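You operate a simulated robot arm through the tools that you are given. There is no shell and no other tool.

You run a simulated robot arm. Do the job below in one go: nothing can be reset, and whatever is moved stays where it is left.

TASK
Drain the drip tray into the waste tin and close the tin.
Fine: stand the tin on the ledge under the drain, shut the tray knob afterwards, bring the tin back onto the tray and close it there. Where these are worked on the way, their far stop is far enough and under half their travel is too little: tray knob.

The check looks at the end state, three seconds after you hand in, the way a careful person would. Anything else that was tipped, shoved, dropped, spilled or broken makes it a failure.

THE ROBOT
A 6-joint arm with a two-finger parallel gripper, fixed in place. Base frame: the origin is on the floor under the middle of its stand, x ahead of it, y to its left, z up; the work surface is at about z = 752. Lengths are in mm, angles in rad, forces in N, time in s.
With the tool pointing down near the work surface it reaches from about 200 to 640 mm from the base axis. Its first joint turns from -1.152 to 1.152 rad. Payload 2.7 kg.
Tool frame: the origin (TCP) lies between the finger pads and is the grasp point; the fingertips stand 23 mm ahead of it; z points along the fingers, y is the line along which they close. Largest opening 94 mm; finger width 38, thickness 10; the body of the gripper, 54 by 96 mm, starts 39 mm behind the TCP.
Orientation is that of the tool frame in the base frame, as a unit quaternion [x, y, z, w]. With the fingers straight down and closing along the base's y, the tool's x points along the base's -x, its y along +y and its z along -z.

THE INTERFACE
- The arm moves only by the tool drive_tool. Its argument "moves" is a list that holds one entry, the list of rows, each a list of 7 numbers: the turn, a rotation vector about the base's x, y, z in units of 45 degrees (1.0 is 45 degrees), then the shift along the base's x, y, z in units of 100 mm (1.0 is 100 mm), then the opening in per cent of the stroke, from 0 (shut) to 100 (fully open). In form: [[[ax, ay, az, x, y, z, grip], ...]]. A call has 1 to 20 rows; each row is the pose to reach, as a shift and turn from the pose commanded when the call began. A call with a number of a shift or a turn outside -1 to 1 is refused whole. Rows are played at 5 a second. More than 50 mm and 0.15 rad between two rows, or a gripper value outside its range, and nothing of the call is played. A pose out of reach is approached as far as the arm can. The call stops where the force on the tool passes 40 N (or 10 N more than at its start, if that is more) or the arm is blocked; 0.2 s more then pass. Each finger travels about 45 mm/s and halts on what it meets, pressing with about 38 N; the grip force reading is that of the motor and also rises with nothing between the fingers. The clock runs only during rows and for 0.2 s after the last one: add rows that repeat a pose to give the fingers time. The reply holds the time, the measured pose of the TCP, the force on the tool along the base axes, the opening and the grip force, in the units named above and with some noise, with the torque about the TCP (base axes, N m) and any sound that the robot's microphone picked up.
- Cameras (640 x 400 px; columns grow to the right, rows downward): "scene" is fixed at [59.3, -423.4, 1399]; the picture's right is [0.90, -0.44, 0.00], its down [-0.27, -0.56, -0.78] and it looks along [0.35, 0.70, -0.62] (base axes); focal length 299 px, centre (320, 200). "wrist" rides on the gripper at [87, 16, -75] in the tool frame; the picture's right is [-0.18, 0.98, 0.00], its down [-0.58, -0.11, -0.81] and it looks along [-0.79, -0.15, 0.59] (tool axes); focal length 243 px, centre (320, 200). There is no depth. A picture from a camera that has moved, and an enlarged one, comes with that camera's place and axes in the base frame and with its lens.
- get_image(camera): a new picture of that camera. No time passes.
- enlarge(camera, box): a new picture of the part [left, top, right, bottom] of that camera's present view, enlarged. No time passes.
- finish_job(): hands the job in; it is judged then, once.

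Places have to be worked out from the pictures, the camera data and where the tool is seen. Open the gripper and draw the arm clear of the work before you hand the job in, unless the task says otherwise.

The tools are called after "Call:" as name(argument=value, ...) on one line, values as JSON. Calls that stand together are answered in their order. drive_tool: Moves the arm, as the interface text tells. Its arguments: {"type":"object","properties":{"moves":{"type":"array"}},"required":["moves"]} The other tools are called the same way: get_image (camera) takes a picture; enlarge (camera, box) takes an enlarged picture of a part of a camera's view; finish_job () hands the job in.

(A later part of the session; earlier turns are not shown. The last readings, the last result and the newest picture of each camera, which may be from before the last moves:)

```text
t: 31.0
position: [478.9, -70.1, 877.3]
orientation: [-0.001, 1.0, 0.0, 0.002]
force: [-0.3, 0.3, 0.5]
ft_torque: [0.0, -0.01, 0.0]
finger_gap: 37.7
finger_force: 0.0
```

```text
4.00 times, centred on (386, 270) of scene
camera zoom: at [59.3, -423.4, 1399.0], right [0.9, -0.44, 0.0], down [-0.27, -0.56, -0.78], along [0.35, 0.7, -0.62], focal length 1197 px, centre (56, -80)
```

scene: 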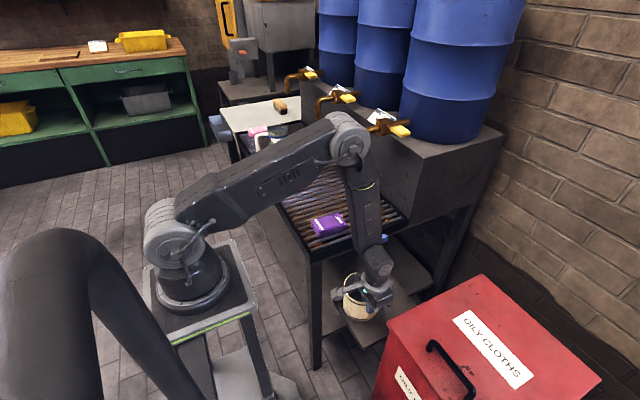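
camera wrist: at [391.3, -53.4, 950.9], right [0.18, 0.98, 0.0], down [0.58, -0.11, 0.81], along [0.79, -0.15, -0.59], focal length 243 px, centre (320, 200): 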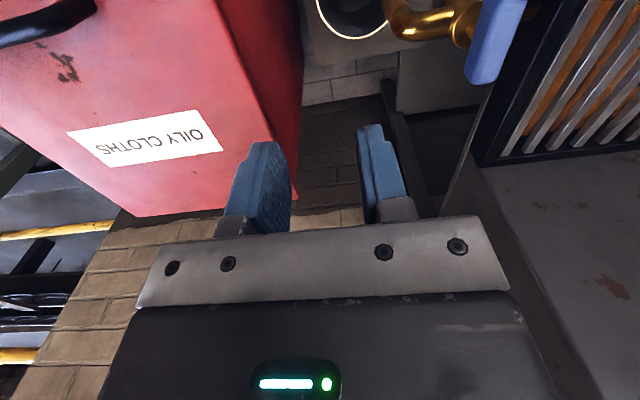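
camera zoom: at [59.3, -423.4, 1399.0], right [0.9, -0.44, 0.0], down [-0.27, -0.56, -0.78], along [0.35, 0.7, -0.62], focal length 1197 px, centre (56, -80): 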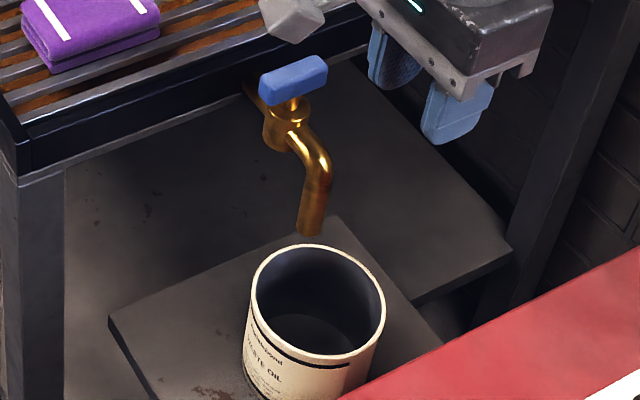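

The tin stands under the spout: the drop point lies about 22 mm from the tin's axis, well inside the 47 mm opening. Next, the knob: moving above (478, 40) with the gripper closing along y.

Call:
drive_tool(moves=[[[0, 0, 0, 0, 0.3, 0, 42], [0, 0, 0, 0, 0.6, -0.1, 42], [0, 0, 0, 0, 0.9, -0.2, 42], [0, 0, 0, 0, 1, -0.3, 42], [0, 0, 0, 0, 1, -0.3, 42]]])

Call:
drive_tool(moves=[[[0, 0, 0, 0, 0.1, 0, 42], [0, 0, 0, 0, 0.1, 0, 42]]])

Call:
get_image(camera="wrist")

Call:
enlarge(camera="scene", box=[350, 215, 414, 255])

```text
t: 32.2
position: [478.6, 28.0, 848.9]
orientation: [0.0, 1.0, 0.0, 0.002]
force: [-0.4, 0.2, -0.2]
ft_torque: [0.0, -0.01, 0.02]
finger_gap: 39.3
finger_force: 0.0
```

```text
t: 32.8
position: [479.4, 38.5, 848.8]
orientation: [-0.001, 1.0, 0.0, 0.001]
force: [0.5, 0.0, -0.2]
ft_torque: [0.01, 0.0, 0.03]
finger_gap: 39.8
finger_force: 0.2
```

```text
taken
camera wrist: at [391.2, 55.6, 922.1], right [0.18, 0.98, 0.0], down [0.58, -0.11, 0.81], along [0.79, -0.15, -0.59], focal length 243 px, centre (320, 200)
```

wrist: 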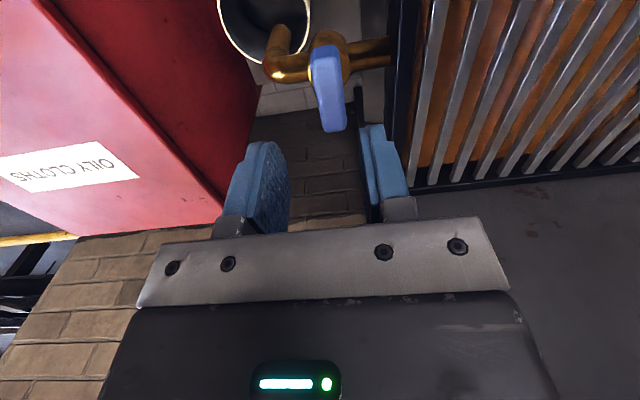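

```text
10.00 times, centred on (382, 235) of scene
camera zoom: at [59.3, -423.4, 1399.0], right [0.9, -0.44, 0.0], down [-0.27, -0.56, -0.78], along [0.35, 0.7, -0.62], focal length 2992 px, centre (-300, -150)
```

zoom: 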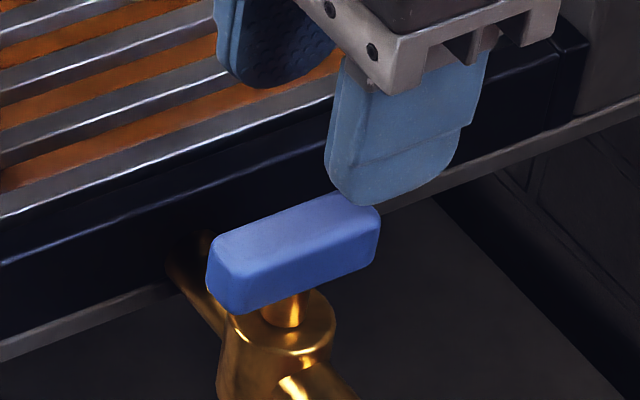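

I enlarge the wrist view around the handle to pin its y position and orientation.

Call:
enlarge(camera="wrist", box=[260, 20, 420, 140])

```text
3.33 times, centred on (340, 80) of wrist
camera zoom: at [391.2, 55.6, 922.1], right [0.18, 0.98, 0.0], down [0.58, -0.11, 0.81], along [0.79, -0.15, -0.59], focal length 809 px, centre (253, 600)
```

zoom: 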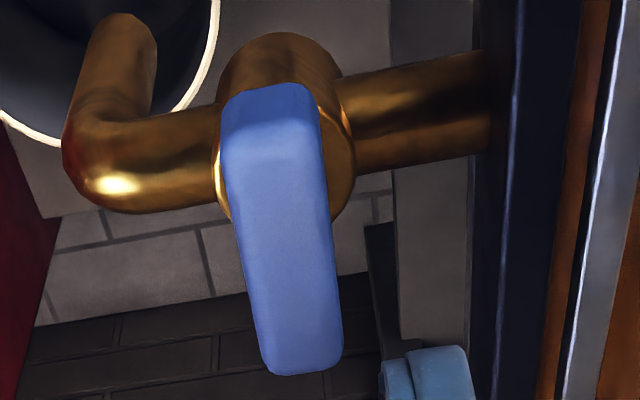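

The current view puts the handle centre closer to (480, 47) with its top near z 775 (this view constrains y best). I also check the tin vs spout alignment from here.

Call:
enlarge(camera="wrist", box=[200, 0, 344, 90])

Call:
enlarge(camera="scene", box=[340, 240, 436, 320])

```text
4.44 times, centred on (272, 45) of wrist
camera zoom: at [391.2, 55.6, 922.1], right [0.18, 0.98, 0.0], down [0.58, -0.11, 0.81], along [0.79, -0.15, -0.59], focal length 1078 px, centre (533, 889)
```

zoom: 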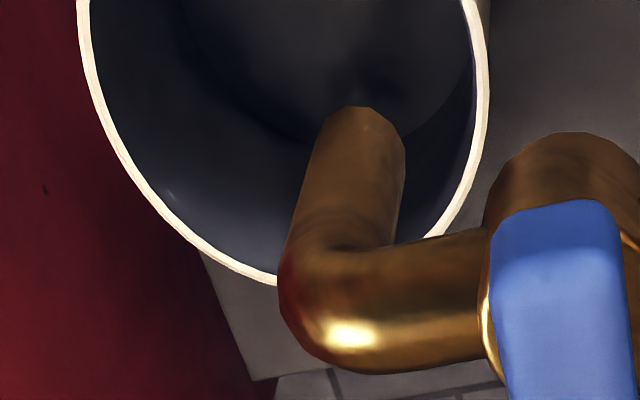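

```text
5.00 times, centred on (388, 280) of scene
camera zoom: at [59.3, -423.4, 1399.0], right [0.9, -0.44, 0.0], down [-0.27, -0.56, -0.78], along [0.35, 0.7, -0.62], focal length 1496 px, centre (-20, -200)
```

zoom: 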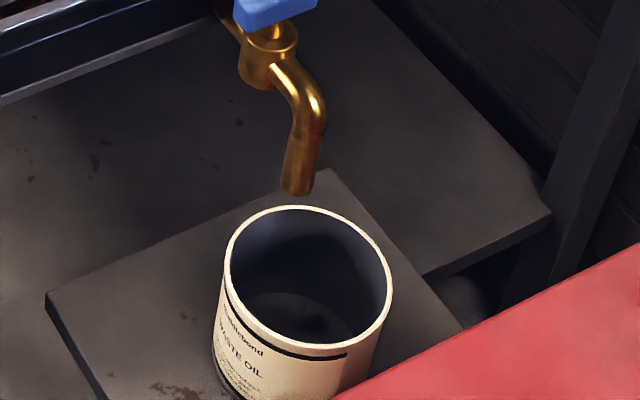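

The drop point is ~25 mm from the tin axis with ~22 mm to the inner wall, which is fine. Moving to (480, 47), narrowing to 32 mm and lowering to just above the handle.

Call:
drive_tool(moves=[[[0, 0, 0, 0.0, 0.085, -0.1, 34], [0, 0, 0, 0.0, 0.085, -0.25, 34], [0, 0, 0, 0.0, 0.085, -0.4, 34], [0, 0, 0, 0.0, 0.085, -0.45, 34], [0, 0, 0, 0.0, 0.085, -0.45, 34]]])

Call:
get_image(camera="wrist")

Call:
enlarge(camera="scene", box=[350, 215, 414, 255])

```text
t: 34.0
position: [479.2, 47.6, 803.9]
orientation: [-0.001, 1.0, -0.001, 0.002]
force: [-0.1, 0.1, -0.8]
ft_torque: [-0.02, -0.03, -0.04]
finger_gap: 32.1
finger_force: 0.1
```

```text
taken
camera wrist: at [391.1, 64.4, 877.2], right [0.18, 0.98, 0.0], down [0.58, -0.11, 0.81], along [0.79, -0.15, -0.59], focal length 243 px, centre (320, 200)
```

wrist: 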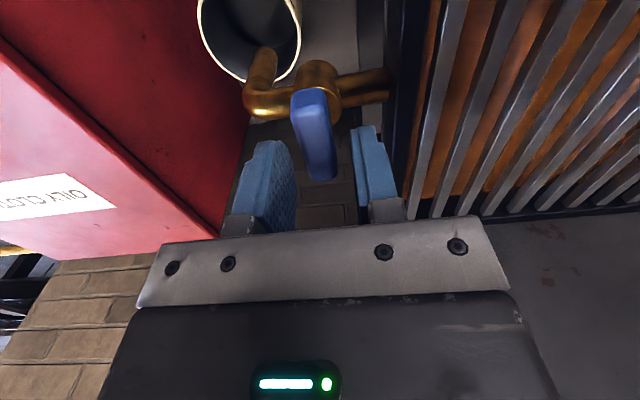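

```text
10.00 times, centred on (382, 235) of scene
camera zoom: at [59.3, -423.4, 1399.0], right [0.9, -0.44, 0.0], down [-0.27, -0.56, -0.78], along [0.35, 0.7, -0.62], focal length 2992 px, centre (-300, -150)
```

zoom: 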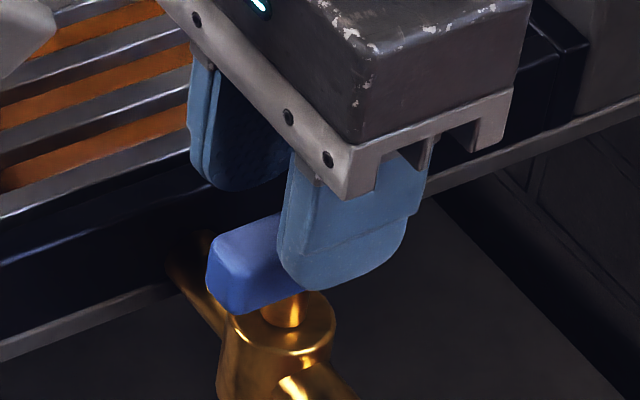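

Handle sits between the fingers. Lowering to z ≈ 770.

Call:
drive_tool(moves=[[[0, 0, 0, 0, 0, -0.1, 34], [0, 0, 0, 0, 0, -0.2, 34], [0, 0, 0, 0, 0, -0.28, 34], [0, 0, 0, 0, 0, -0.34, 34], [0, 0, 0, 0, 0, -0.34, 34]]])

Call:
get_image(camera="wrist")

Call:
enlarge(camera="scene", box=[350, 215, 414, 255])

```text
t: 35.2
position: [478.4, 47.6, 770.2]
orientation: [-0.001, 1.0, 0.0, 0.002]
force: [0.3, 0.1, -0.3]
ft_torque: [-0.04, 0.01, -0.02]
finger_gap: 32.1
finger_force: 0.1
```

```text
taken
camera wrist: at [392.0, 63.9, 843.1], right [0.18, 0.98, 0.0], down [0.58, -0.11, 0.81], along [0.79, -0.15, -0.59], focal length 243 px, centre (320, 200)
```

wrist: 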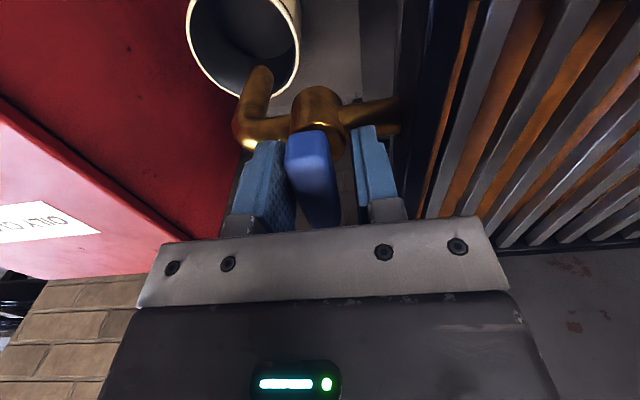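

```text
10.00 times, centred on (382, 235) of scene
camera zoom: at [59.3, -423.4, 1399.0], right [0.9, -0.44, 0.0], down [-0.27, -0.56, -0.78], along [0.35, 0.7, -0.62], focal length 2992 px, centre (-300, -150)
```

zoom: 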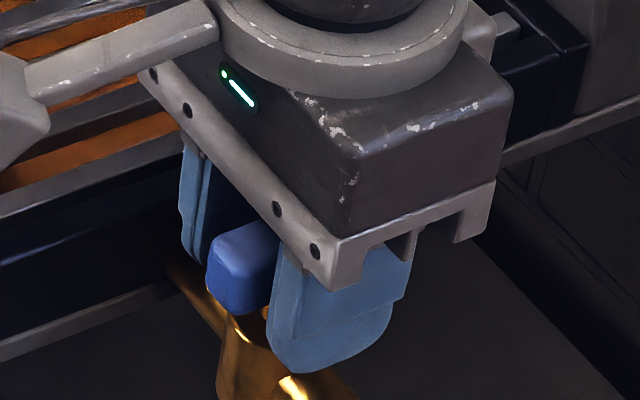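

The handle sits ~4 mm towards -y of the finger centre, so I shift by -3.5 mm and close on it.

Call:
drive_tool(moves=[[[0, 0, 0, 0, -0.035, 0, 34], [0, 0, 0, 0, -0.035, 0, 34]]])

Call:
drive_tool(moves=[[[0, 0, 0, 0, 0, 0, 25], [0, 0, 0, 0, 0, 0, 15], [0, 0, 0, 0, 0, 0, 0], [0, 0, 0, 0, 0, 0, 0], [0, 0, 0, 0, 0, 0, 0]]])

Call:
get_image(camera="wrist")

```text
t: 35.8
position: [479.3, 42.8, 769.4]
orientation: [-0.001, 1.0, 0.0, 0.001]
force: [0.1, 0.4, -0.3]
ft_torque: [0.01, -0.02, 0.01]
finger_gap: 31.9
finger_force: 0.1
```

```text
t: 37.0
position: [480.2, 43.8, 767.8]
orientation: [-0.001, 1.0, 0.002, 0.002]
force: [-0.3, 25.3, -1.6]
ft_torque: [-0.33, 0.1, 0.0]
finger_gap: 18.2
finger_force: 44.9
```

```text
taken
camera wrist: at [392.1, 62.1, 842.9], right [0.18, 0.98, 0.0], down [0.58, -0.11, 0.81], along [0.79, -0.15, -0.59], focal length 243 px, centre (320, 200)
```

wrist: 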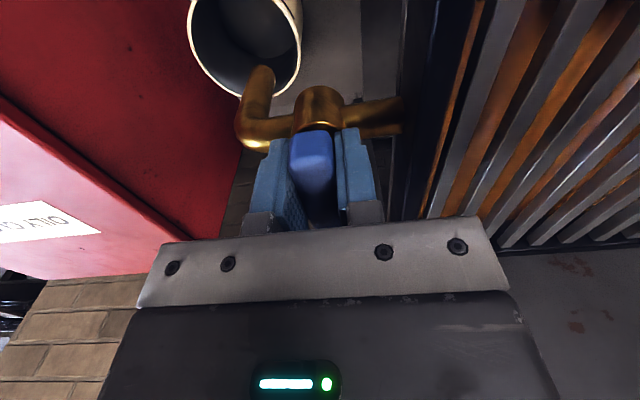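

Handle gripped (18 mm), but a 25 N +y reaction shows the handle centre lies a little more +y; I shift +1.5 mm to relax it.

Call:
drive_tool(moves=[[[0, 0, 0, 0, 0.008, 0, 0], [0, 0, 0, 0, 0.015, 0, 0], [0, 0, 0, 0, 0.015, 0, 0]]])

```text
t: 37.8
position: [480.0, 44.3, 770.1]
orientation: [-0.001, 1.0, 0.0, 0.0]
force: [-6.6, 16.3, -1.5]
ft_torque: [-0.18, -1.45, 0.02]
finger_gap: 18.1
finger_force: 44.6
```

Force dropped to 16 N; a further +2 mm should bring it near zero.

Call:
drive_tool(moves=[[[0, 0, 0, 0, 0.01, 0, 0], [0, 0, 0, 0, 0.02, 0, 0], [0, 0, 0, 0, 0.02, 0, 0]]])

```text
t: 38.6
position: [479.2, 45.1, 769.4]
orientation: [0.0, 1.0, 0.0, 0.001]
force: [4.3, -13.1, -4.9]
ft_torque: [0.13, -0.16, 0.01]
finger_gap: 18.1
finger_force: 45.1
```

Overshot slightly (-13 N); moving back 0.9 mm centres it.

Call:
drive_tool(moves=[[[0, 0, 0, 0, -0.009, 0, 0], [0, 0, 0, 0, -0.009, 0, 0]]])

```text
t: 39.2
position: [478.1, 44.2, 769.7]
orientation: [0.0, 1.0, 0.0, 0.001]
force: [11.1, -20.1, -5.9]
ft_torque: [-0.07, 1.33, 0.0]
finger_gap: 18.0
finger_force: 45.2
```

Readings look stick-slip; holding still a moment to read settled forces.

Call:
drive_tool(moves=[[[0, 0, 0, 0, 0, 0, 0], [0, 0, 0, 0, 0, 0, 0], [0, 0, 0, 0, 0, 0, 0]]])

```text
t: 40.0
position: [481.0, 45.5, 768.8]
orientation: [0.001, 1.0, -0.001, 0.001]
force: [12.9, -23.3, -5.5]
ft_torque: [-0.21, 1.2, -0.04]
finger_gap: 18.1
finger_force: 44.9
```

Settled reading is -23 N in y and +13 N in x, so I move -1.2 mm in y and +0.8 mm in x and hold longer before reading.

Call:
drive_tool(moves=[[[0, 0, 0, 0.004, -0.006, 0, 0], [0, 0, 0, 0.008, -0.012, 0, 0], [0, 0, 0, 0.008, -0.012, 0, 0], [0, 0, 0, 0.008, -0.012, 0, 0], [0, 0, 0, 0.008, -0.012, 0, 0]]])

```text
t: 41.2
position: [479.6, 45.2, 769.3]
orientation: [-0.001, 1.0, 0.001, 0.001]
force: [-7.5, -7.7, 6.7]
ft_torque: [-0.21, -1.16, 0.04]
finger_gap: 17.9
finger_force: 44.8
```

Forces are small now. Testing the turn direction: a 7° counter-clockwise (seen from above) twist, reading the torque about z.

Call:
drive_tool(moves=[[[0, 0, 0.05, 0, 0, 0, 0], [0, 0, 0.1, 0, 0, 0, 0], [0, 0, 0.15, 0, 0, 0, 0], [0, 0, 0.15, 0, 0, 0, 0]]])

Call:
get_image(camera="wrist")

```text
t: 42.2
position: [480.8, 46.3, 769.0]
orientation: [-0.06, 0.998, 0.001, 0.001]
force: [-0.1, -6.2, -8.0]
ft_torque: [-0.04, -0.68, 0.01]
finger_gap: 17.9
finger_force: 45.0
```

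```text
taken
camera wrist: at [390.9, 51.9, 843.0], right [0.06, 1.0, 0.0], down [0.59, -0.04, 0.81], along [0.81, -0.05, -0.59], focal length 243 px, centre (320, 200)
```

wrist: 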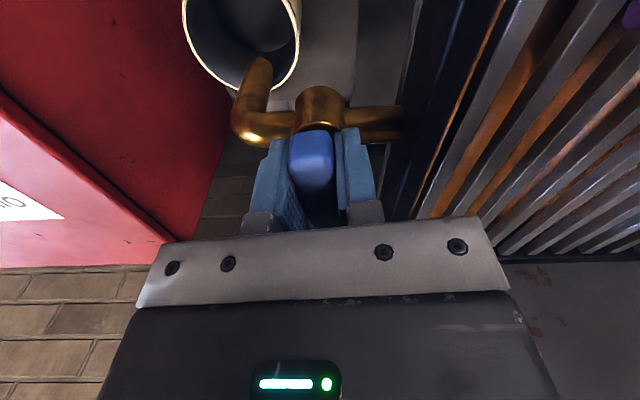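

The handle follows freely with almost no torque, so counter-clockwise is the opening direction. Continuing the turn in steps.

Call:
drive_tool(moves=[[[0, 0, 0.12, 0, 0, 0, 0], [0, 0, 0.24, 0, 0, 0, 0], [0, 0, 0.36, 0, 0, 0, 0], [0, 0, 0.48, 0, 0, 0, 0], [0, 0, 0.6, 0, 0, 0, 0]]])

Call:
get_image(camera="wrist")

Call:
enlarge(camera="scene", box=[340, 215, 436, 315])

```text
t: 43.4
position: [480.9, 44.6, 769.7]
orientation: [-0.291, 0.957, 0.001, 0.001]
force: [-2.9, -6.8, -4.2]
ft_torque: [-0.14, -0.61, -0.04]
finger_gap: 17.8
finger_force: 44.9
```

```text
taken
camera wrist: at [398.0, 11.3, 843.0], right [-0.4, 0.92, 0.0], down [0.54, 0.23, 0.81], along [0.74, 0.32, -0.59], focal length 243 px, centre (320, 200)
```

wrist: 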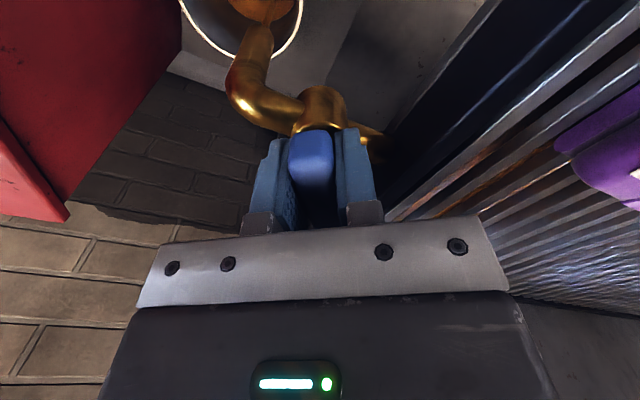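

```text
4.00 times, centred on (388, 265) of scene
camera zoom: at [59.3, -423.5, 1399.0], right [0.9, -0.44, 0.0], down [-0.27, -0.56, -0.78], along [0.35, 0.7, -0.62], focal length 1197 px, centre (48, -60)
```

zoom: 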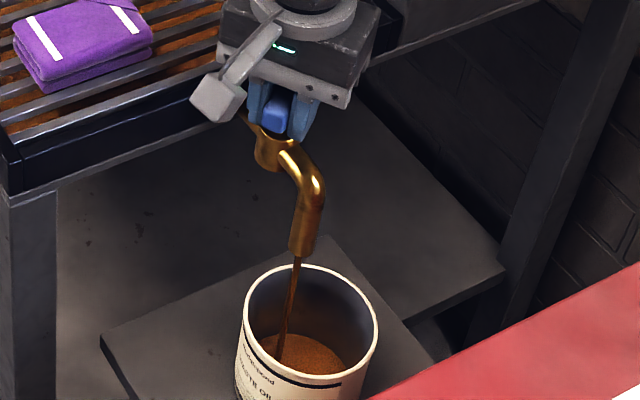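

Oil is now running into the tin, landing inside. Continuing to turn towards the far stop.

Call:
drive_tool(moves=[[[0, 0, 0.12, 0, 0, 0, 0], [0, 0, 0.24, 0, 0, 0, 0], [0, 0, 0.36, 0, 0, 0, 0], [0, 0, 0.48, 0, 0, 0, 0], [0, 0, 0.6, 0, 0, 0, 0], [0, 0, 0.72, 0, 0, 0, 0]]])

Call:
enlarge(camera="scene", box=[340, 215, 436, 315])

Call:
get_image(camera="wrist")

```text
t: 44.8
position: [479.4, 45.3, 770.3]
orientation: [-0.547, 0.837, 0.001, 0.002]
force: [5.8, -9.7, -11.6]
ft_torque: [-1.06, 0.39, 0.01]
finger_gap: 17.9
finger_force: 45.1
```

```text
4.00 times, centred on (388, 265) of scene
camera zoom: at [59.7, -423.5, 1399.0], right [0.9, -0.44, 0.0], down [-0.27, -0.56, -0.78], along [0.35, 0.7, -0.62], focal length 1197 px, centre (48, -60)
```

zoom: 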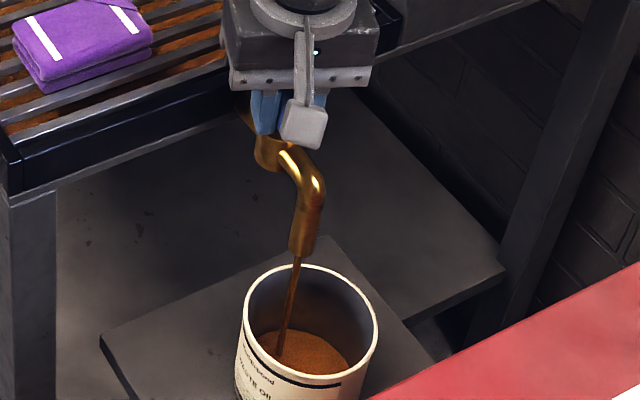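

```text
taken
camera wrist: at [429.3, -26.7, 843.0], right [-0.83, 0.56, 0.0], down [0.33, 0.49, 0.81], along [0.45, 0.67, -0.59], focal length 243 px, centre (320, 200)
```

wrist: 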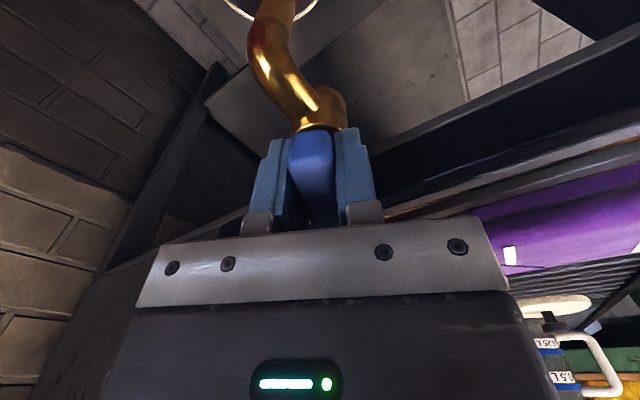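

Turned 66° so far and oil is collecting in the tin. Turning the last part to the far stop.

Call:
drive_tool(moves=[[[0, 0, 0.12, 0, 0, 0, 0], [0, 0, 0.24, 0, 0, 0, 0], [0, 0, 0.36, 0, 0, 0, 0], [0, 0, 0.46, 0, 0, 0, 0], [0, 0, 0.53, 0, 0, 0, 0]]])

Call:
enlarge(camera="scene", box=[340, 215, 436, 315])

Call:
get_image(camera="wrist")

```text
t: 46.0
position: [480.2, 45.7, 770.6]
orientation: [0.708, -0.706, 0.0, 0.0]
force: [-9.7, -7.8, 3.8]
ft_torque: [-0.54, -0.69, -0.12]
finger_gap: 17.7
finger_force: 45.1
```

```text
4.00 times, centred on (388, 265) of scene
camera zoom: at [59.1, -423.5, 1399.0], right [0.9, -0.44, 0.0], down [-0.27, -0.56, -0.78], along [0.35, 0.7, -0.62], focal length 1197 px, centre (48, -60)
```

zoom: 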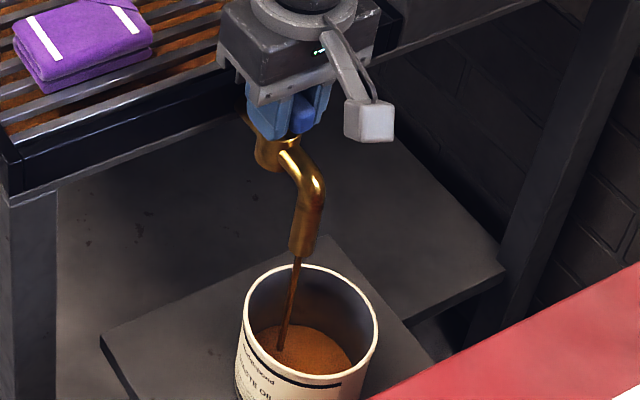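

```text
taken
camera wrist: at [463.1, -40.5, 843.0], right [-0.98, 0.18, 0.0], down [0.11, 0.58, 0.81], along [0.15, 0.79, -0.59], focal length 243 px, centre (320, 200)
```

wrist: 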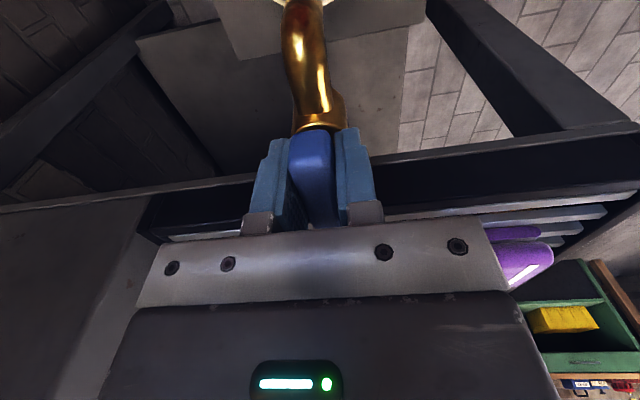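

Handle is now in line with the pipe (90°). I keep hold of it and wait, watching the level in the tin.

Call:
drive_tool(moves=[[[0, 0, 0, 0, 0, 0, 0], [0, 0, 0, 0, 0, 0, 0], [0, 0, 0, 0, 0, 0, 0], [0, 0, 0, 0, 0, 0, 0], [0, 0, 0, 0, 0, 0, 0], [0, 0, 0, 0, 0, 0, 0], [0, 0, 0, 0, 0, 0, 0], [0, 0, 0, 0, 0, 0, 0], [0, 0, 0, 0, 0, 0, 0], [0, 0, 0, 0, 0, 0, 0]]])

Call:
enlarge(camera="scene", box=[340, 240, 420, 320])

Call:
get_image(camera="scene")

```text
t: 48.2
position: [480.4, 45.1, 770.3]
orientation: [0.707, -0.707, -0.002, 0.0]
force: [-15.5, -6.5, 11.3]
ft_torque: [0.23, -0.35, -0.08]
finger_gap: 17.7
finger_force: 45.2
```

```text
5.00 times, centred on (380, 280) of scene
camera zoom: at [58.8, -423.5, 1399.0], right [0.9, -0.44, 0.0], down [-0.27, -0.56, -0.78], along [0.35, 0.7, -0.62], focal length 1496 px, centre (20, -200)
```

zoom: 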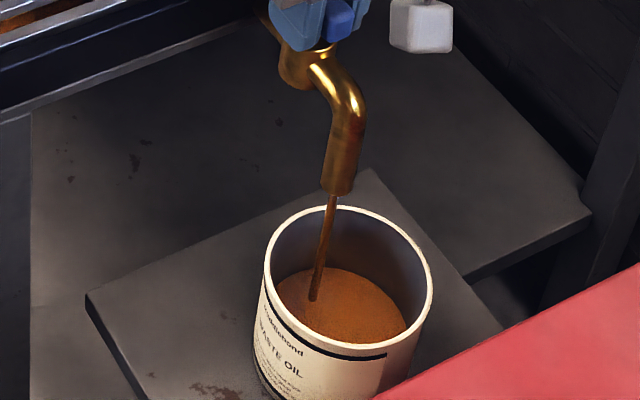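

```text
taken
```

scene: 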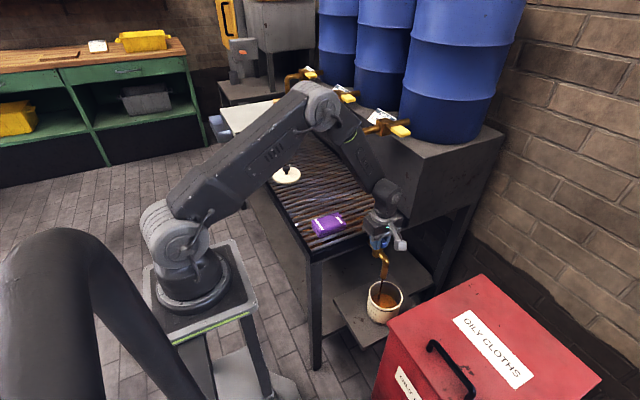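

Level is ~46 mm below the rim, rising ~4–5 mm/s with the stream landing inside. Waiting 2 s more and checking again.

Call:
drive_tool(moves=[[[0, 0, 0, 0, 0, 0, 0], [0, 0, 0, 0, 0, 0, 0], [0, 0, 0, 0, 0, 0, 0], [0, 0, 0, 0, 0, 0, 0], [0, 0, 0, 0, 0, 0, 0], [0, 0, 0, 0, 0, 0, 0], [0, 0, 0, 0, 0, 0, 0], [0, 0, 0, 0, 0, 0, 0], [0, 0, 0, 0, 0, 0, 0], [0, 0, 0, 0, 0, 0, 0]]])

Call:
enlarge(camera="scene", box=[340, 240, 420, 320])

Call:
enlarge(camera="scene", box=[300, 190, 380, 250])

```text
t: 50.4
position: [479.5, 45.3, 770.1]
orientation: [0.707, -0.707, -0.001, 0.0]
force: [-18.3, -4.8, 12.1]
ft_torque: [0.3, -0.4, -0.07]
finger_gap: 17.9
finger_force: 45.0
```

```text
5.00 times, centred on (380, 280) of scene
camera zoom: at [58.8, -423.5, 1399.0], right [0.9, -0.44, 0.0], down [-0.27, -0.56, -0.78], along [0.35, 0.7, -0.62], focal length 1496 px, centre (20, -200)
```

zoom: 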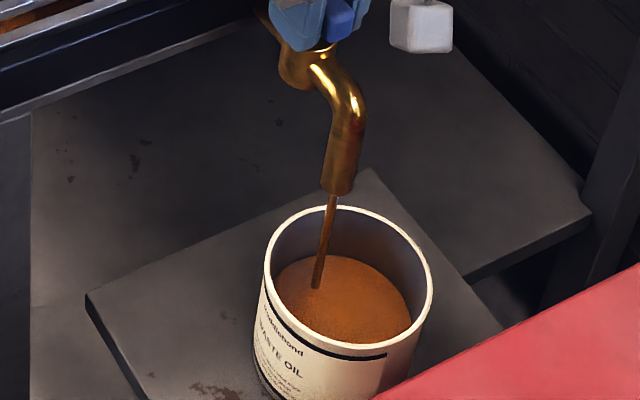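

```text
6.67 times, centred on (340, 220) of scene
camera zoom: at [58.8, -423.5, 1399.0], right [0.9, -0.44, 0.0], down [-0.27, -0.56, -0.78], along [0.35, 0.7, -0.62], focal length 1995 px, centre (187, 67)
```

zoom: 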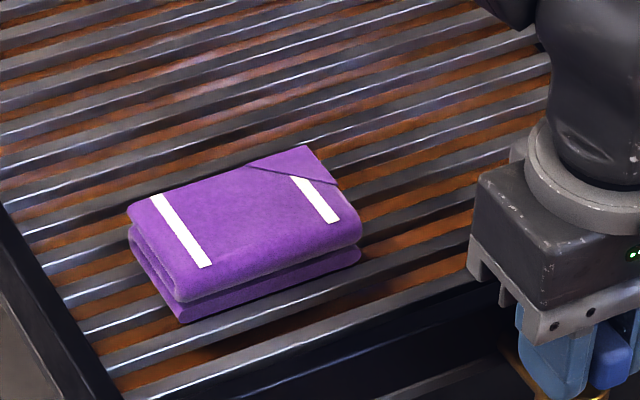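

Level ~36 mm below the rim and still flowing. Another short wait.

Call:
drive_tool(moves=[[[0, 0, 0, 0, 0, 0, 0], [0, 0, 0, 0, 0, 0, 0], [0, 0, 0, 0, 0, 0, 0], [0, 0, 0, 0, 0, 0, 0], [0, 0, 0, 0, 0, 0, 0], [0, 0, 0, 0, 0, 0, 0], [0, 0, 0, 0, 0, 0, 0]]])

Call:
enlarge(camera="scene", box=[340, 240, 420, 320])

```text
t: 52.0
position: [479.8, 45.8, 769.1]
orientation: [0.708, -0.706, -0.002, 0.001]
force: [-17.7, -5.2, 11.7]
ft_torque: [0.23, -0.37, -0.06]
finger_gap: 17.8
finger_force: 44.5
```

```text
5.00 times, centred on (380, 280) of scene
camera zoom: at [58.8, -423.5, 1399.0], right [0.9, -0.44, 0.0], down [-0.27, -0.56, -0.78], along [0.35, 0.7, -0.62], focal length 1496 px, centre (20, -200)
```

zoom: 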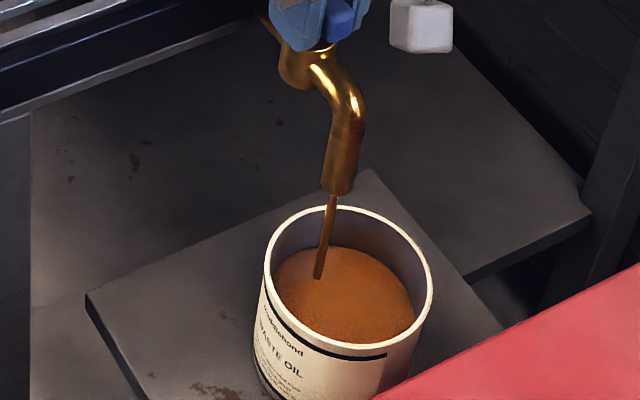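

Level ~28 mm below the rim. One more short wait (0.8 s).

Call:
drive_tool(moves=[[[0, 0, 0, 0, 0, 0, 0], [0, 0, 0, 0, 0, 0, 0], [0, 0, 0, 0, 0, 0, 0], [0, 0, 0, 0, 0, 0, 0]]])

Call:
enlarge(camera="scene", box=[350, 250, 414, 310])

```text
t: 53.0
position: [480.4, 45.1, 768.7]
orientation: [0.708, -0.706, -0.001, 0.0]
force: [-17.9, -4.9, 11.8]
ft_torque: [0.15, -0.39, -0.08]
finger_gap: 17.9
finger_force: 44.8
```

```text
6.67 times, centred on (382, 280) of scene
camera zoom: at [58.8, -423.5, 1399.0], right [0.9, -0.44, 0.0], down [-0.27, -0.56, -0.78], along [0.35, 0.7, -0.62], focal length 1995 px, centre (-93, -333)
```

zoom: 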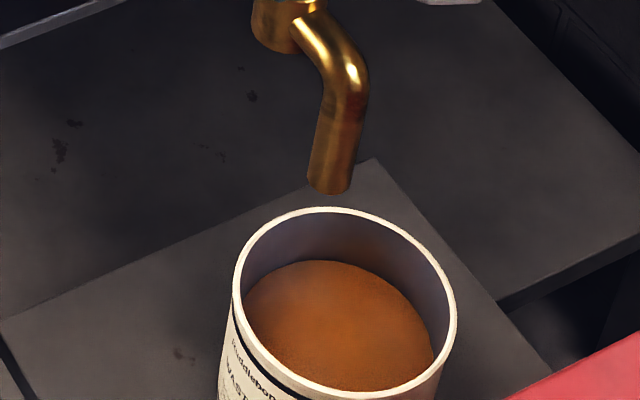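

The stream has stopped by itself: tray drained, level ~28 mm below the rim. One more second to be sure nothing drips, then I shut the knob clockwise.

Call:
drive_tool(moves=[[[0, 0, 0, 0, 0, 0, 0], [0, 0, 0, 0, 0, 0, 0], [0, 0, 0, 0, 0, 0, 0], [0, 0, 0, 0, 0, 0, 0], [0, 0, 0, 0, 0, 0, 0], [0, 0, 0, 0, 0, 0, 0]]])

Call:
enlarge(camera="scene", box=[350, 250, 414, 310])

```text
t: 54.4
position: [480.2, 45.0, 769.4]
orientation: [0.708, -0.706, -0.001, 0.0]
force: [-17.9, -5.1, 10.7]
ft_torque: [0.08, -0.4, -0.07]
finger_gap: 17.7
finger_force: 44.7
```

```text
6.67 times, centred on (382, 280) of scene
camera zoom: at [58.8, -423.5, 1399.0], right [0.9, -0.44, 0.0], down [-0.27, -0.56, -0.78], along [0.35, 0.7, -0.62], focal length 1995 px, centre (-93, -333)
```

zoom: 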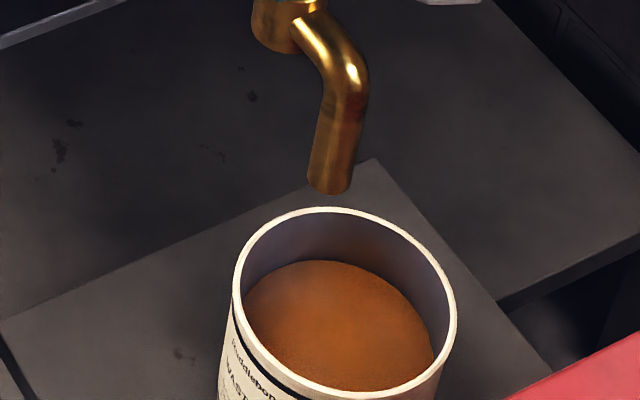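

No more flow and the level is steady. Turning the knob clockwise back towards shut, first 45°.

Call:
drive_tool(moves=[[[0, 0, -0.12, 0, 0, 0, 0], [0, 0, -0.24, 0, 0, 0, 0], [0, 0, -0.36, 0, 0, 0, 0], [0, 0, -0.48, 0, 0, 0, 0], [0, 0, -0.6, 0, 0, 0, 0], [0, 0, -0.72, 0, 0, 0, 0], [0, 0, -0.84, 0, 0, 0, 0], [0, 0, -0.96, 0, 0, 0, 0]]])

Call:
drive_tool(moves=[[[0, 0, -0.12, 0, 0, 0, 0], [0, 0, -0.24, 0, 0, 0, 0], [0, 0, -0.36, 0, 0, 0, 0], [0, 0, -0.48, 0, 0, 0, 0], [0, 0, -0.6, 0, 0, 0, 0], [0, 0, -0.72, 0, 0, 0, 0], [0, 0, -0.84, 0, 0, 0, 0], [0, 0, -0.94, 0, 0, 0, 0]]])

Call:
get_image(camera="wrist")

```text
t: 56.2
position: [480.1, 45.0, 769.7]
orientation: [-0.396, 0.918, 0.002, 0.001]
force: [-12.4, 3.0, -6.2]
ft_torque: [0.42, -1.31, 0.03]
finger_gap: 18.1
finger_force: 44.9
```

```text
t: 58.0
position: [479.2, 44.7, 769.3]
orientation: [-0.039, 0.999, -0.001, 0.001]
force: [-9.7, 5.9, -11.5]
ft_torque: [-0.1, -0.89, 0.05]
finger_gap: 18.1
finger_force: 45.1
```

```text
taken
camera wrist: at [391.2, 55.6, 843.1], right [0.11, 0.99, 0.0], down [0.59, -0.06, 0.81], along [0.8, -0.09, -0.59], focal length 243 px, centre (320, 200)
```

wrist: 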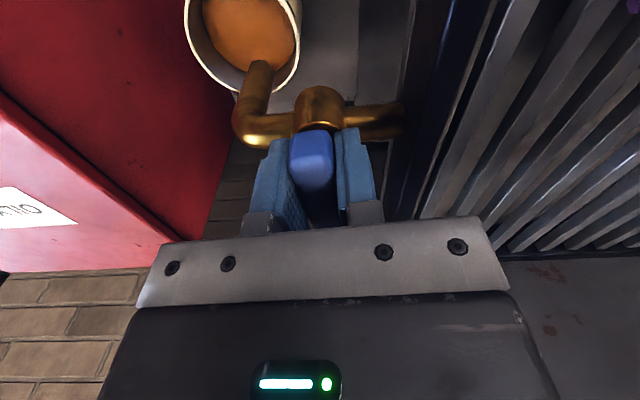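

The tray beneath the grate now shows bare grey: drained. Finishing the last 4.5° plus a touch more to seat the knob at its shut stop.

Call:
drive_tool(moves=[[[0, 0, -0.05, 0, 0, 0, 0], [0, 0, -0.1, 0, 0, 0, 0], [0, 0, -0.13, 0, 0, 0, 0], [0, 0, -0.13, 0, 0, 0, 0]]])

```text
t: 59.0
position: [479.3, 46.1, 770.4]
orientation: [0.01, 1.0, 0.0, 0.0]
force: [-11.0, 4.2, -5.8]
ft_torque: [-0.36, -0.16, 1.18]
finger_gap: 17.9
finger_force: 44.9
```

Torque about z rose to 1.2 N·m: the knob is at its shut stop. Opening to 34 % and lifting off.

Call:
drive_tool(moves=[[[0, 0, 0, 0, 0, 0, 25], [0, 0, 0, 0, 0, 0, 34], [0, 0, 0, 0, 0, 0, 34], [0, 0, 0, 0, 0, 0, 34]]])

Call:
drive_tool(moves=[[[0, 0, 0, 0, 0, 0.1, 34], [0, 0, 0, 0, 0, 0.25, 34], [0, 0, 0.03, 0, 0, 0.5, 34], [0, 0, 0.03, 0, 0, 0.8, 34], [0, 0, 0.03, 0, 0, 1, 34]]])

Call:
get_image(camera="wrist")

Call:
enlarge(camera="scene", box=[340, 215, 436, 315])

```text
t: 60.0
position: [479.5, 45.6, 769.6]
orientation: [0.012, 1.0, -0.001, 0.002]
force: [-0.4, 0.0, 0.0]
ft_torque: [0.02, -0.02, 0.01]
finger_gap: 31.8
finger_force: 0.1
```

```text
t: 61.2
position: [480.2, 43.1, 868.7]
orientation: [-0.001, 1.0, -0.001, 0.001]
force: [-1.4, -0.3, 0.8]
ft_torque: [0.01, -0.02, 0.0]
finger_gap: 31.9
finger_force: 0.1
```

```text
taken
camera wrist: at [392.7, 60.2, 942.3], right [0.18, 0.98, 0.0], down [0.58, -0.11, 0.81], along [0.79, -0.15, -0.59], focal length 243 px, centre (320, 200)
```

wrist: 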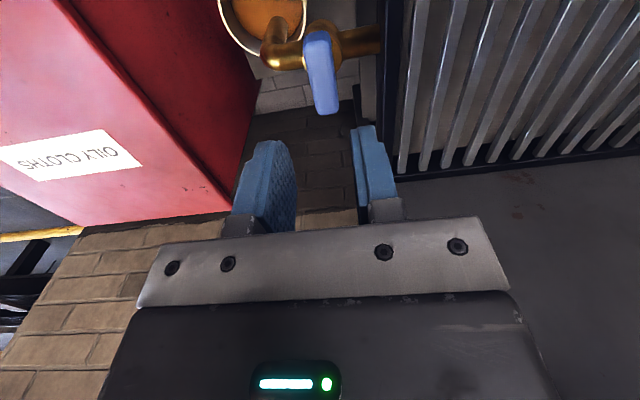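

```text
4.00 times, centred on (388, 265) of scene
camera zoom: at [59.3, -423.4, 1399.0], right [0.9, -0.44, 0.0], down [-0.27, -0.56, -0.78], along [0.35, 0.7, -0.62], focal length 1197 px, centre (48, -60)
```

zoom: 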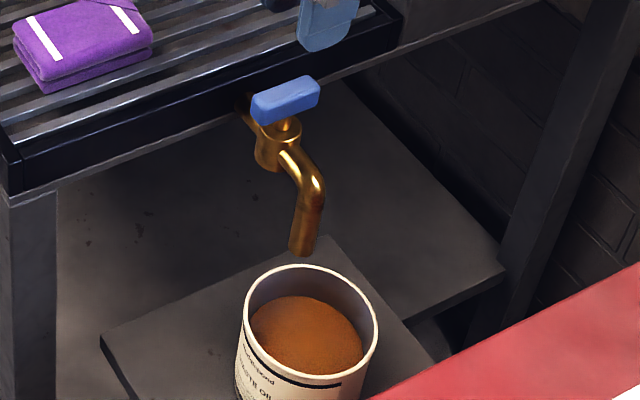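

Knob is shut (handle along x again), the tin holds the oil, no spill visible. Now back over the tin's -y rim (same place I released it), fingers 32 mm open.

Call:
drive_tool(moves=[[[0, 0, 0, -0.008, -0.3, 0.05, 34], [0, 0, 0, -0.008, -0.6, 0.05, 34], [0, 0, 0, -0.008, -0.9, 0.05, 34], [0, 0, 0, -0.008, -1, 0.05, 34]]])

Call:
drive_tool(moves=[[[0, 0, 0, 0, -0.164, 0, 34], [0, 0, 0, 0, -0.164, -0.25, 34], [0, 0, 0, 0, -0.164, -0.5, 34], [0, 0, 0, 0, -0.164, -0.75, 34], [0, 0, 0, 0, -0.164, -1, 34], [0, 0, 0, 0, -0.164, -1, 34]]])

Call:
get_image(camera="wrist")

Call:
enlarge(camera="scene", box=[340, 215, 436, 315])

```text
t: 62.2
position: [480.5, -56.5, 874.8]
orientation: [0.0, 1.0, 0.0, 0.001]
force: [-0.4, -0.3, 0.2]
ft_torque: [0.02, 0.01, 0.02]
finger_gap: 32.3
finger_force: 0.1
```

```text
t: 63.6
position: [480.1, -71.4, 774.1]
orientation: [-0.001, 1.0, 0.0, 0.001]
force: [-1.5, -1.4, 0.1]
ft_torque: [-0.01, -0.03, -0.01]
finger_gap: 32.2
finger_force: 0.1
```

```text
taken
camera wrist: at [392.2, -53.9, 848.7], right [0.18, 0.98, 0.0], down [0.58, -0.11, 0.81], along [0.79, -0.15, -0.59], focal length 243 px, centre (320, 200)
```

wrist: 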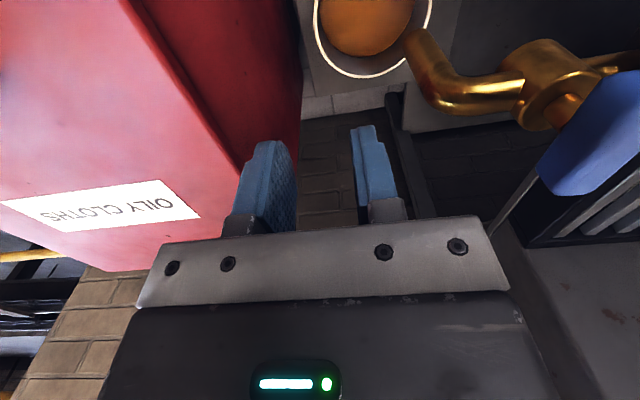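

```text
4.00 times, centred on (388, 265) of scene
camera zoom: at [59.3, -423.4, 1399.0], right [0.9, -0.44, 0.0], down [-0.27, -0.56, -0.78], along [0.35, 0.7, -0.62], focal length 1197 px, centre (48, -60)
```

zoom: 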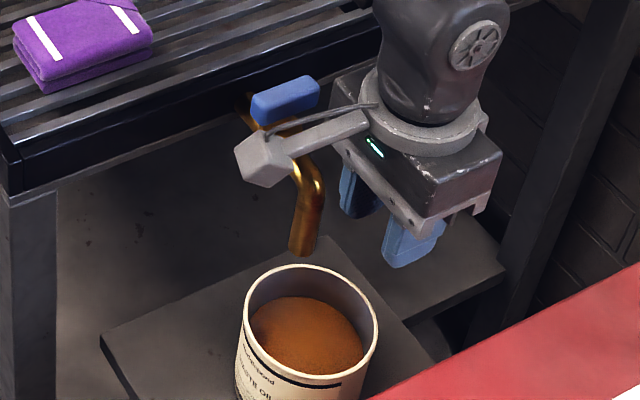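

Aligned with the earlier grip spot and clear of the spout. Descending towards the rim.

Call:
drive_tool(moves=[[[0, 0, 0, 0, 0, -0.25, 34], [0, 0, 0, 0, 0, -0.5, 34], [0, 0, 0, 0, 0, -0.75, 34], [0, 0, 0, 0, 0, -1, 34]]])

Call:
drive_tool(moves=[[[0, 0, 0, 0, 0, -0.15, 34], [0, 0, 0, 0, 0, -0.3, 34], [0, 0, 0, 0, 0, -0.45, 34], [0, 0, 0, 0, 0, -0.5, 34], [0, 0, 0, 0, 0, -0.5, 34]]])

Call:
get_image(camera="wrist")

Call:
enlarge(camera="scene", box=[340, 235, 436, 315])

```text
t: 64.6
position: [478.6, -71.0, 675.4]
orientation: [-0.001, 1.0, 0.0, 0.002]
force: [-0.3, -0.7, 0.8]
ft_torque: [0.01, 0.01, 0.02]
finger_gap: 31.9
finger_force: 0.0
```

```text
t: 65.8
position: [480.5, -71.9, 624.9]
orientation: [-0.001, 1.0, 0.0, 0.002]
force: [0.0, 0.0, 0.1]
ft_torque: [-0.01, 0.0, 0.0]
finger_gap: 32.0
finger_force: 0.0
```

```text
taken
camera wrist: at [391.4, -54.6, 698.5], right [0.18, 0.98, 0.0], down [0.58, -0.11, 0.81], along [0.79, -0.15, -0.59], focal length 243 px, centre (320, 200)
```

wrist: 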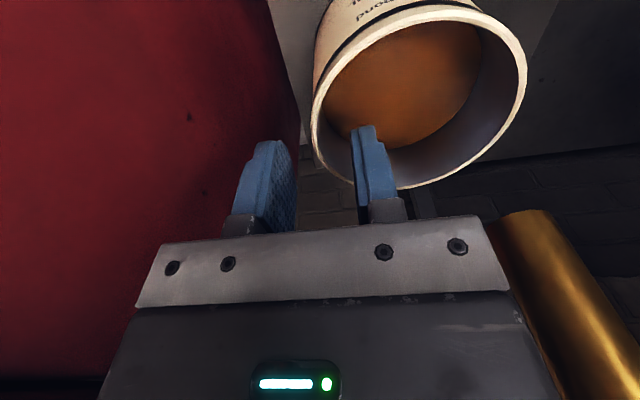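

```text
5.00 times, centred on (388, 275) of scene
camera zoom: at [59.3, -423.4, 1399.0], right [0.9, -0.44, 0.0], down [-0.27, -0.56, -0.78], along [0.35, 0.7, -0.62], focal length 1496 px, centre (-20, -175)
```

zoom: 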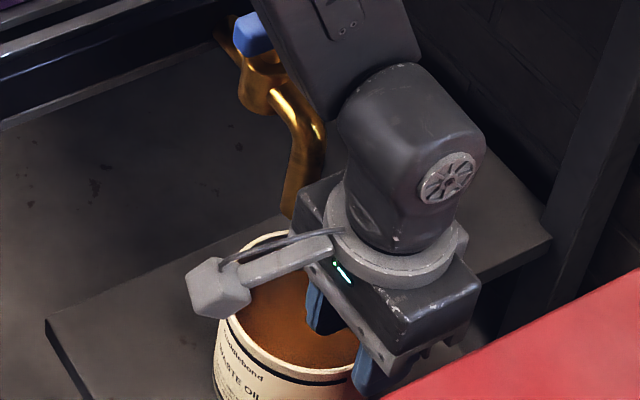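

Fingers straddle the wall just above the rim. Going down 40 mm more and closing on it.

Call:
drive_tool(moves=[[[0, 0, 0, 0, 0, -0.1, 34], [0, 0, 0, 0, 0, -0.2, 34], [0, 0, 0, 0, 0, -0.3, 34], [0, 0, 0, 0, 0, -0.4, 34], [0, 0, 0, 0, 0, -0.4, 34]]])

Call:
drive_tool(moves=[[[0, 0, 0, 0, 0, 0, 25], [0, 0, 0, 0, 0, 0, 15], [0, 0, 0, 0, 0, 0, 8], [0, 0, 0, 0, 0, 0, 0], [0, 0, 0, 0, 0, 0, 0], [0, 0, 0, 0, 0, 0, 0]]])

Call:
get_image(camera="wrist")

```text
t: 67.0
position: [480.9, -71.0, 585.5]
orientation: [-0.001, 1.0, 0.0, 0.002]
force: [-0.3, 0.0, 0.1]
ft_torque: [0.01, 0.01, 0.04]
finger_gap: 31.9
finger_force: 0.2
```

```text
t: 68.4
position: [479.8, -70.0, 584.9]
orientation: [-0.001, 1.0, 0.001, 0.001]
force: [-2.0, 0.7, 4.9]
ft_torque: [0.72, 0.15, 0.14]
finger_gap: 8.8
finger_force: 38.2
```

```text
taken
camera wrist: at [391.9, -54.0, 659.1], right [0.18, 0.98, 0.0], down [0.58, -0.11, 0.81], along [0.79, -0.15, -0.59], focal length 243 px, centre (320, 200)
```

wrist: 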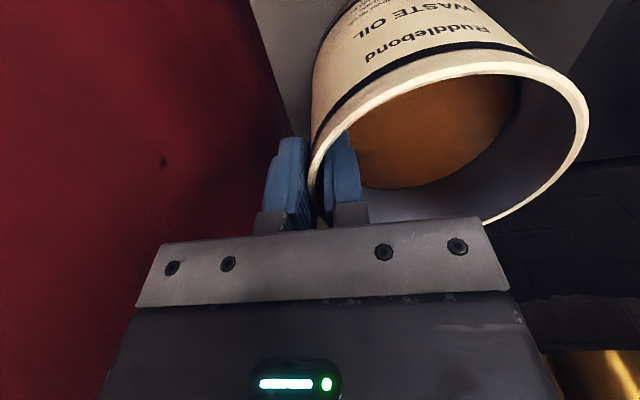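

Wall gripped (8.8 mm, 38 N). Lifting 10 mm gently and checking for tilt.

Call:
drive_tool(moves=[[[0, 0, 0, 0, 0, 0.02, 0], [0, 0, 0, 0, 0, 0.04, 0], [0, 0, 0, 0, 0, 0.06, 0], [0, 0, 0, 0, 0, 0.08, 0], [0, 0, 0, 0, 0, 0.1, 0], [0, 0, 0, 0, 0, 0.1, 0]]])

Call:
get_image(camera="wrist")

Call:
enlarge(camera="scene", box=[340, 235, 436, 315])

```text
t: 69.8
position: [478.9, -72.0, 595.7]
orientation: [0.0, 1.0, -0.001, 0.001]
force: [0.0, -0.6, -6.2]
ft_torque: [-0.25, -0.02, 0.03]
finger_gap: 8.7
finger_force: 37.9
```

```text
taken
camera wrist: at [391.7, -53.9, 668.6], right [0.18, 0.98, 0.0], down [0.58, -0.11, 0.81], along [0.79, -0.15, -0.59], focal length 243 px, centre (320, 200)
```

wrist: 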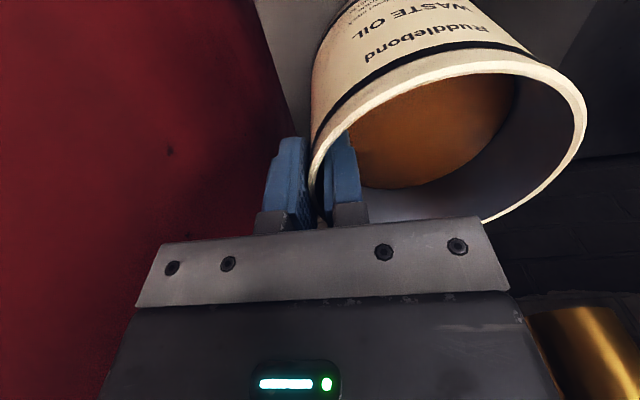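

```text
5.00 times, centred on (388, 275) of scene
camera zoom: at [59.4, -423.4, 1399.0], right [0.9, -0.44, 0.0], down [-0.27, -0.56, -0.78], along [0.35, 0.7, -0.62], focal length 1496 px, centre (-20, -175)
```

zoom: 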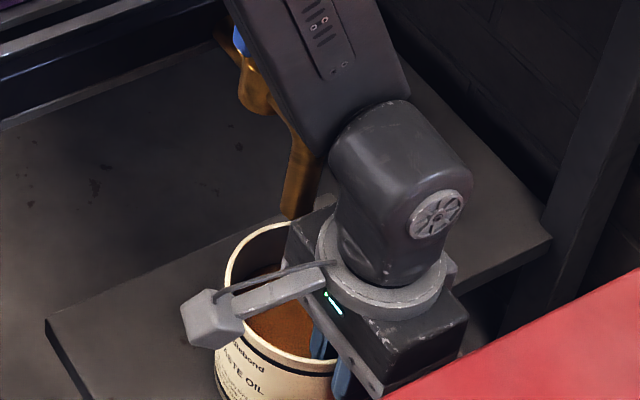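

Tin is off the ledge, level, carrying ~6 N. Sliding it slowly back in -x out from under the spout.

Call:
drive_tool(moves=[[[0, 0, 0, -0.02, 0, 0, 0], [0, 0, 0, -0.06, 0, 0, 0], [0, 0, 0, -0.13, 0, 0, 0], [0, 0, 0, -0.22, 0, 0, 0], [0, 0, 0, -0.32, 0, 0, 0], [0, 0, 0, -0.42, 0, 0, 0], [0, 0, 0, -0.52, 0, 0, 0], [0, 0, 0, -0.62, 0, 0, 0], [0, 0, 0, -0.72, 0, 0, 0], [0, 0, 0, -0.81, 0, 0, 0], [0, 0, 0, -0.88, 0, 0, 0], [0, 0, 0, -0.92, 0, 0, 0], [0, 0, 0, -0.94, 0, 0, 0], [0, 0, 0, -0.94, 0, 0, 0]]])

Call:
get_image(camera="scene")

Call:
get_image(camera="wrist")

```text
t: 72.8
position: [386.2, -71.5, 593.8]
orientation: [-0.002, 1.0, 0.0, 0.001]
force: [-0.6, 0.2, -5.5]
ft_torque: [-0.25, 0.01, -0.01]
finger_gap: 8.3
finger_force: 37.7
```

```text
taken
```

scene: 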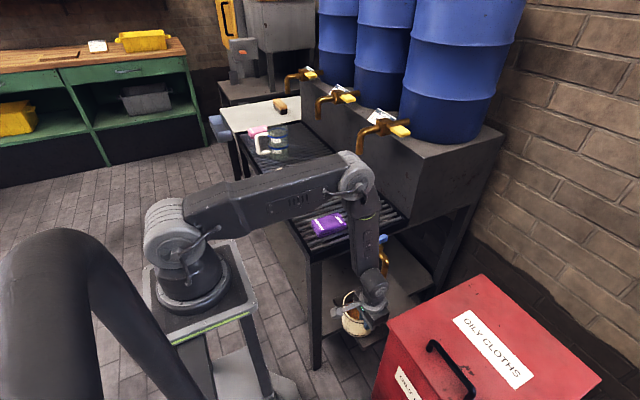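

```text
taken
camera wrist: at [298.2, -54.4, 668.3], right [0.18, 0.98, 0.0], down [0.58, -0.11, 0.81], along [0.79, -0.15, -0.59], focal length 243 px, centre (320, 200)
```

wrist: 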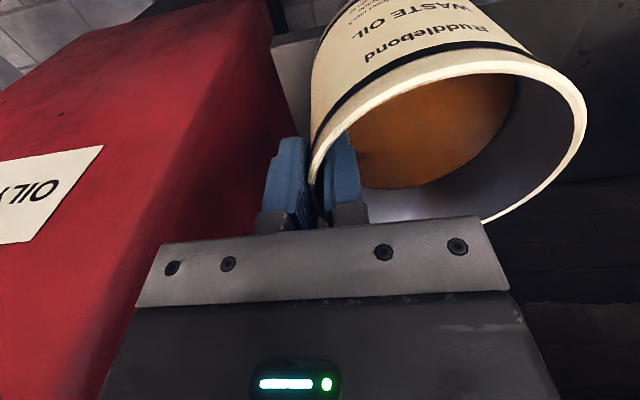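

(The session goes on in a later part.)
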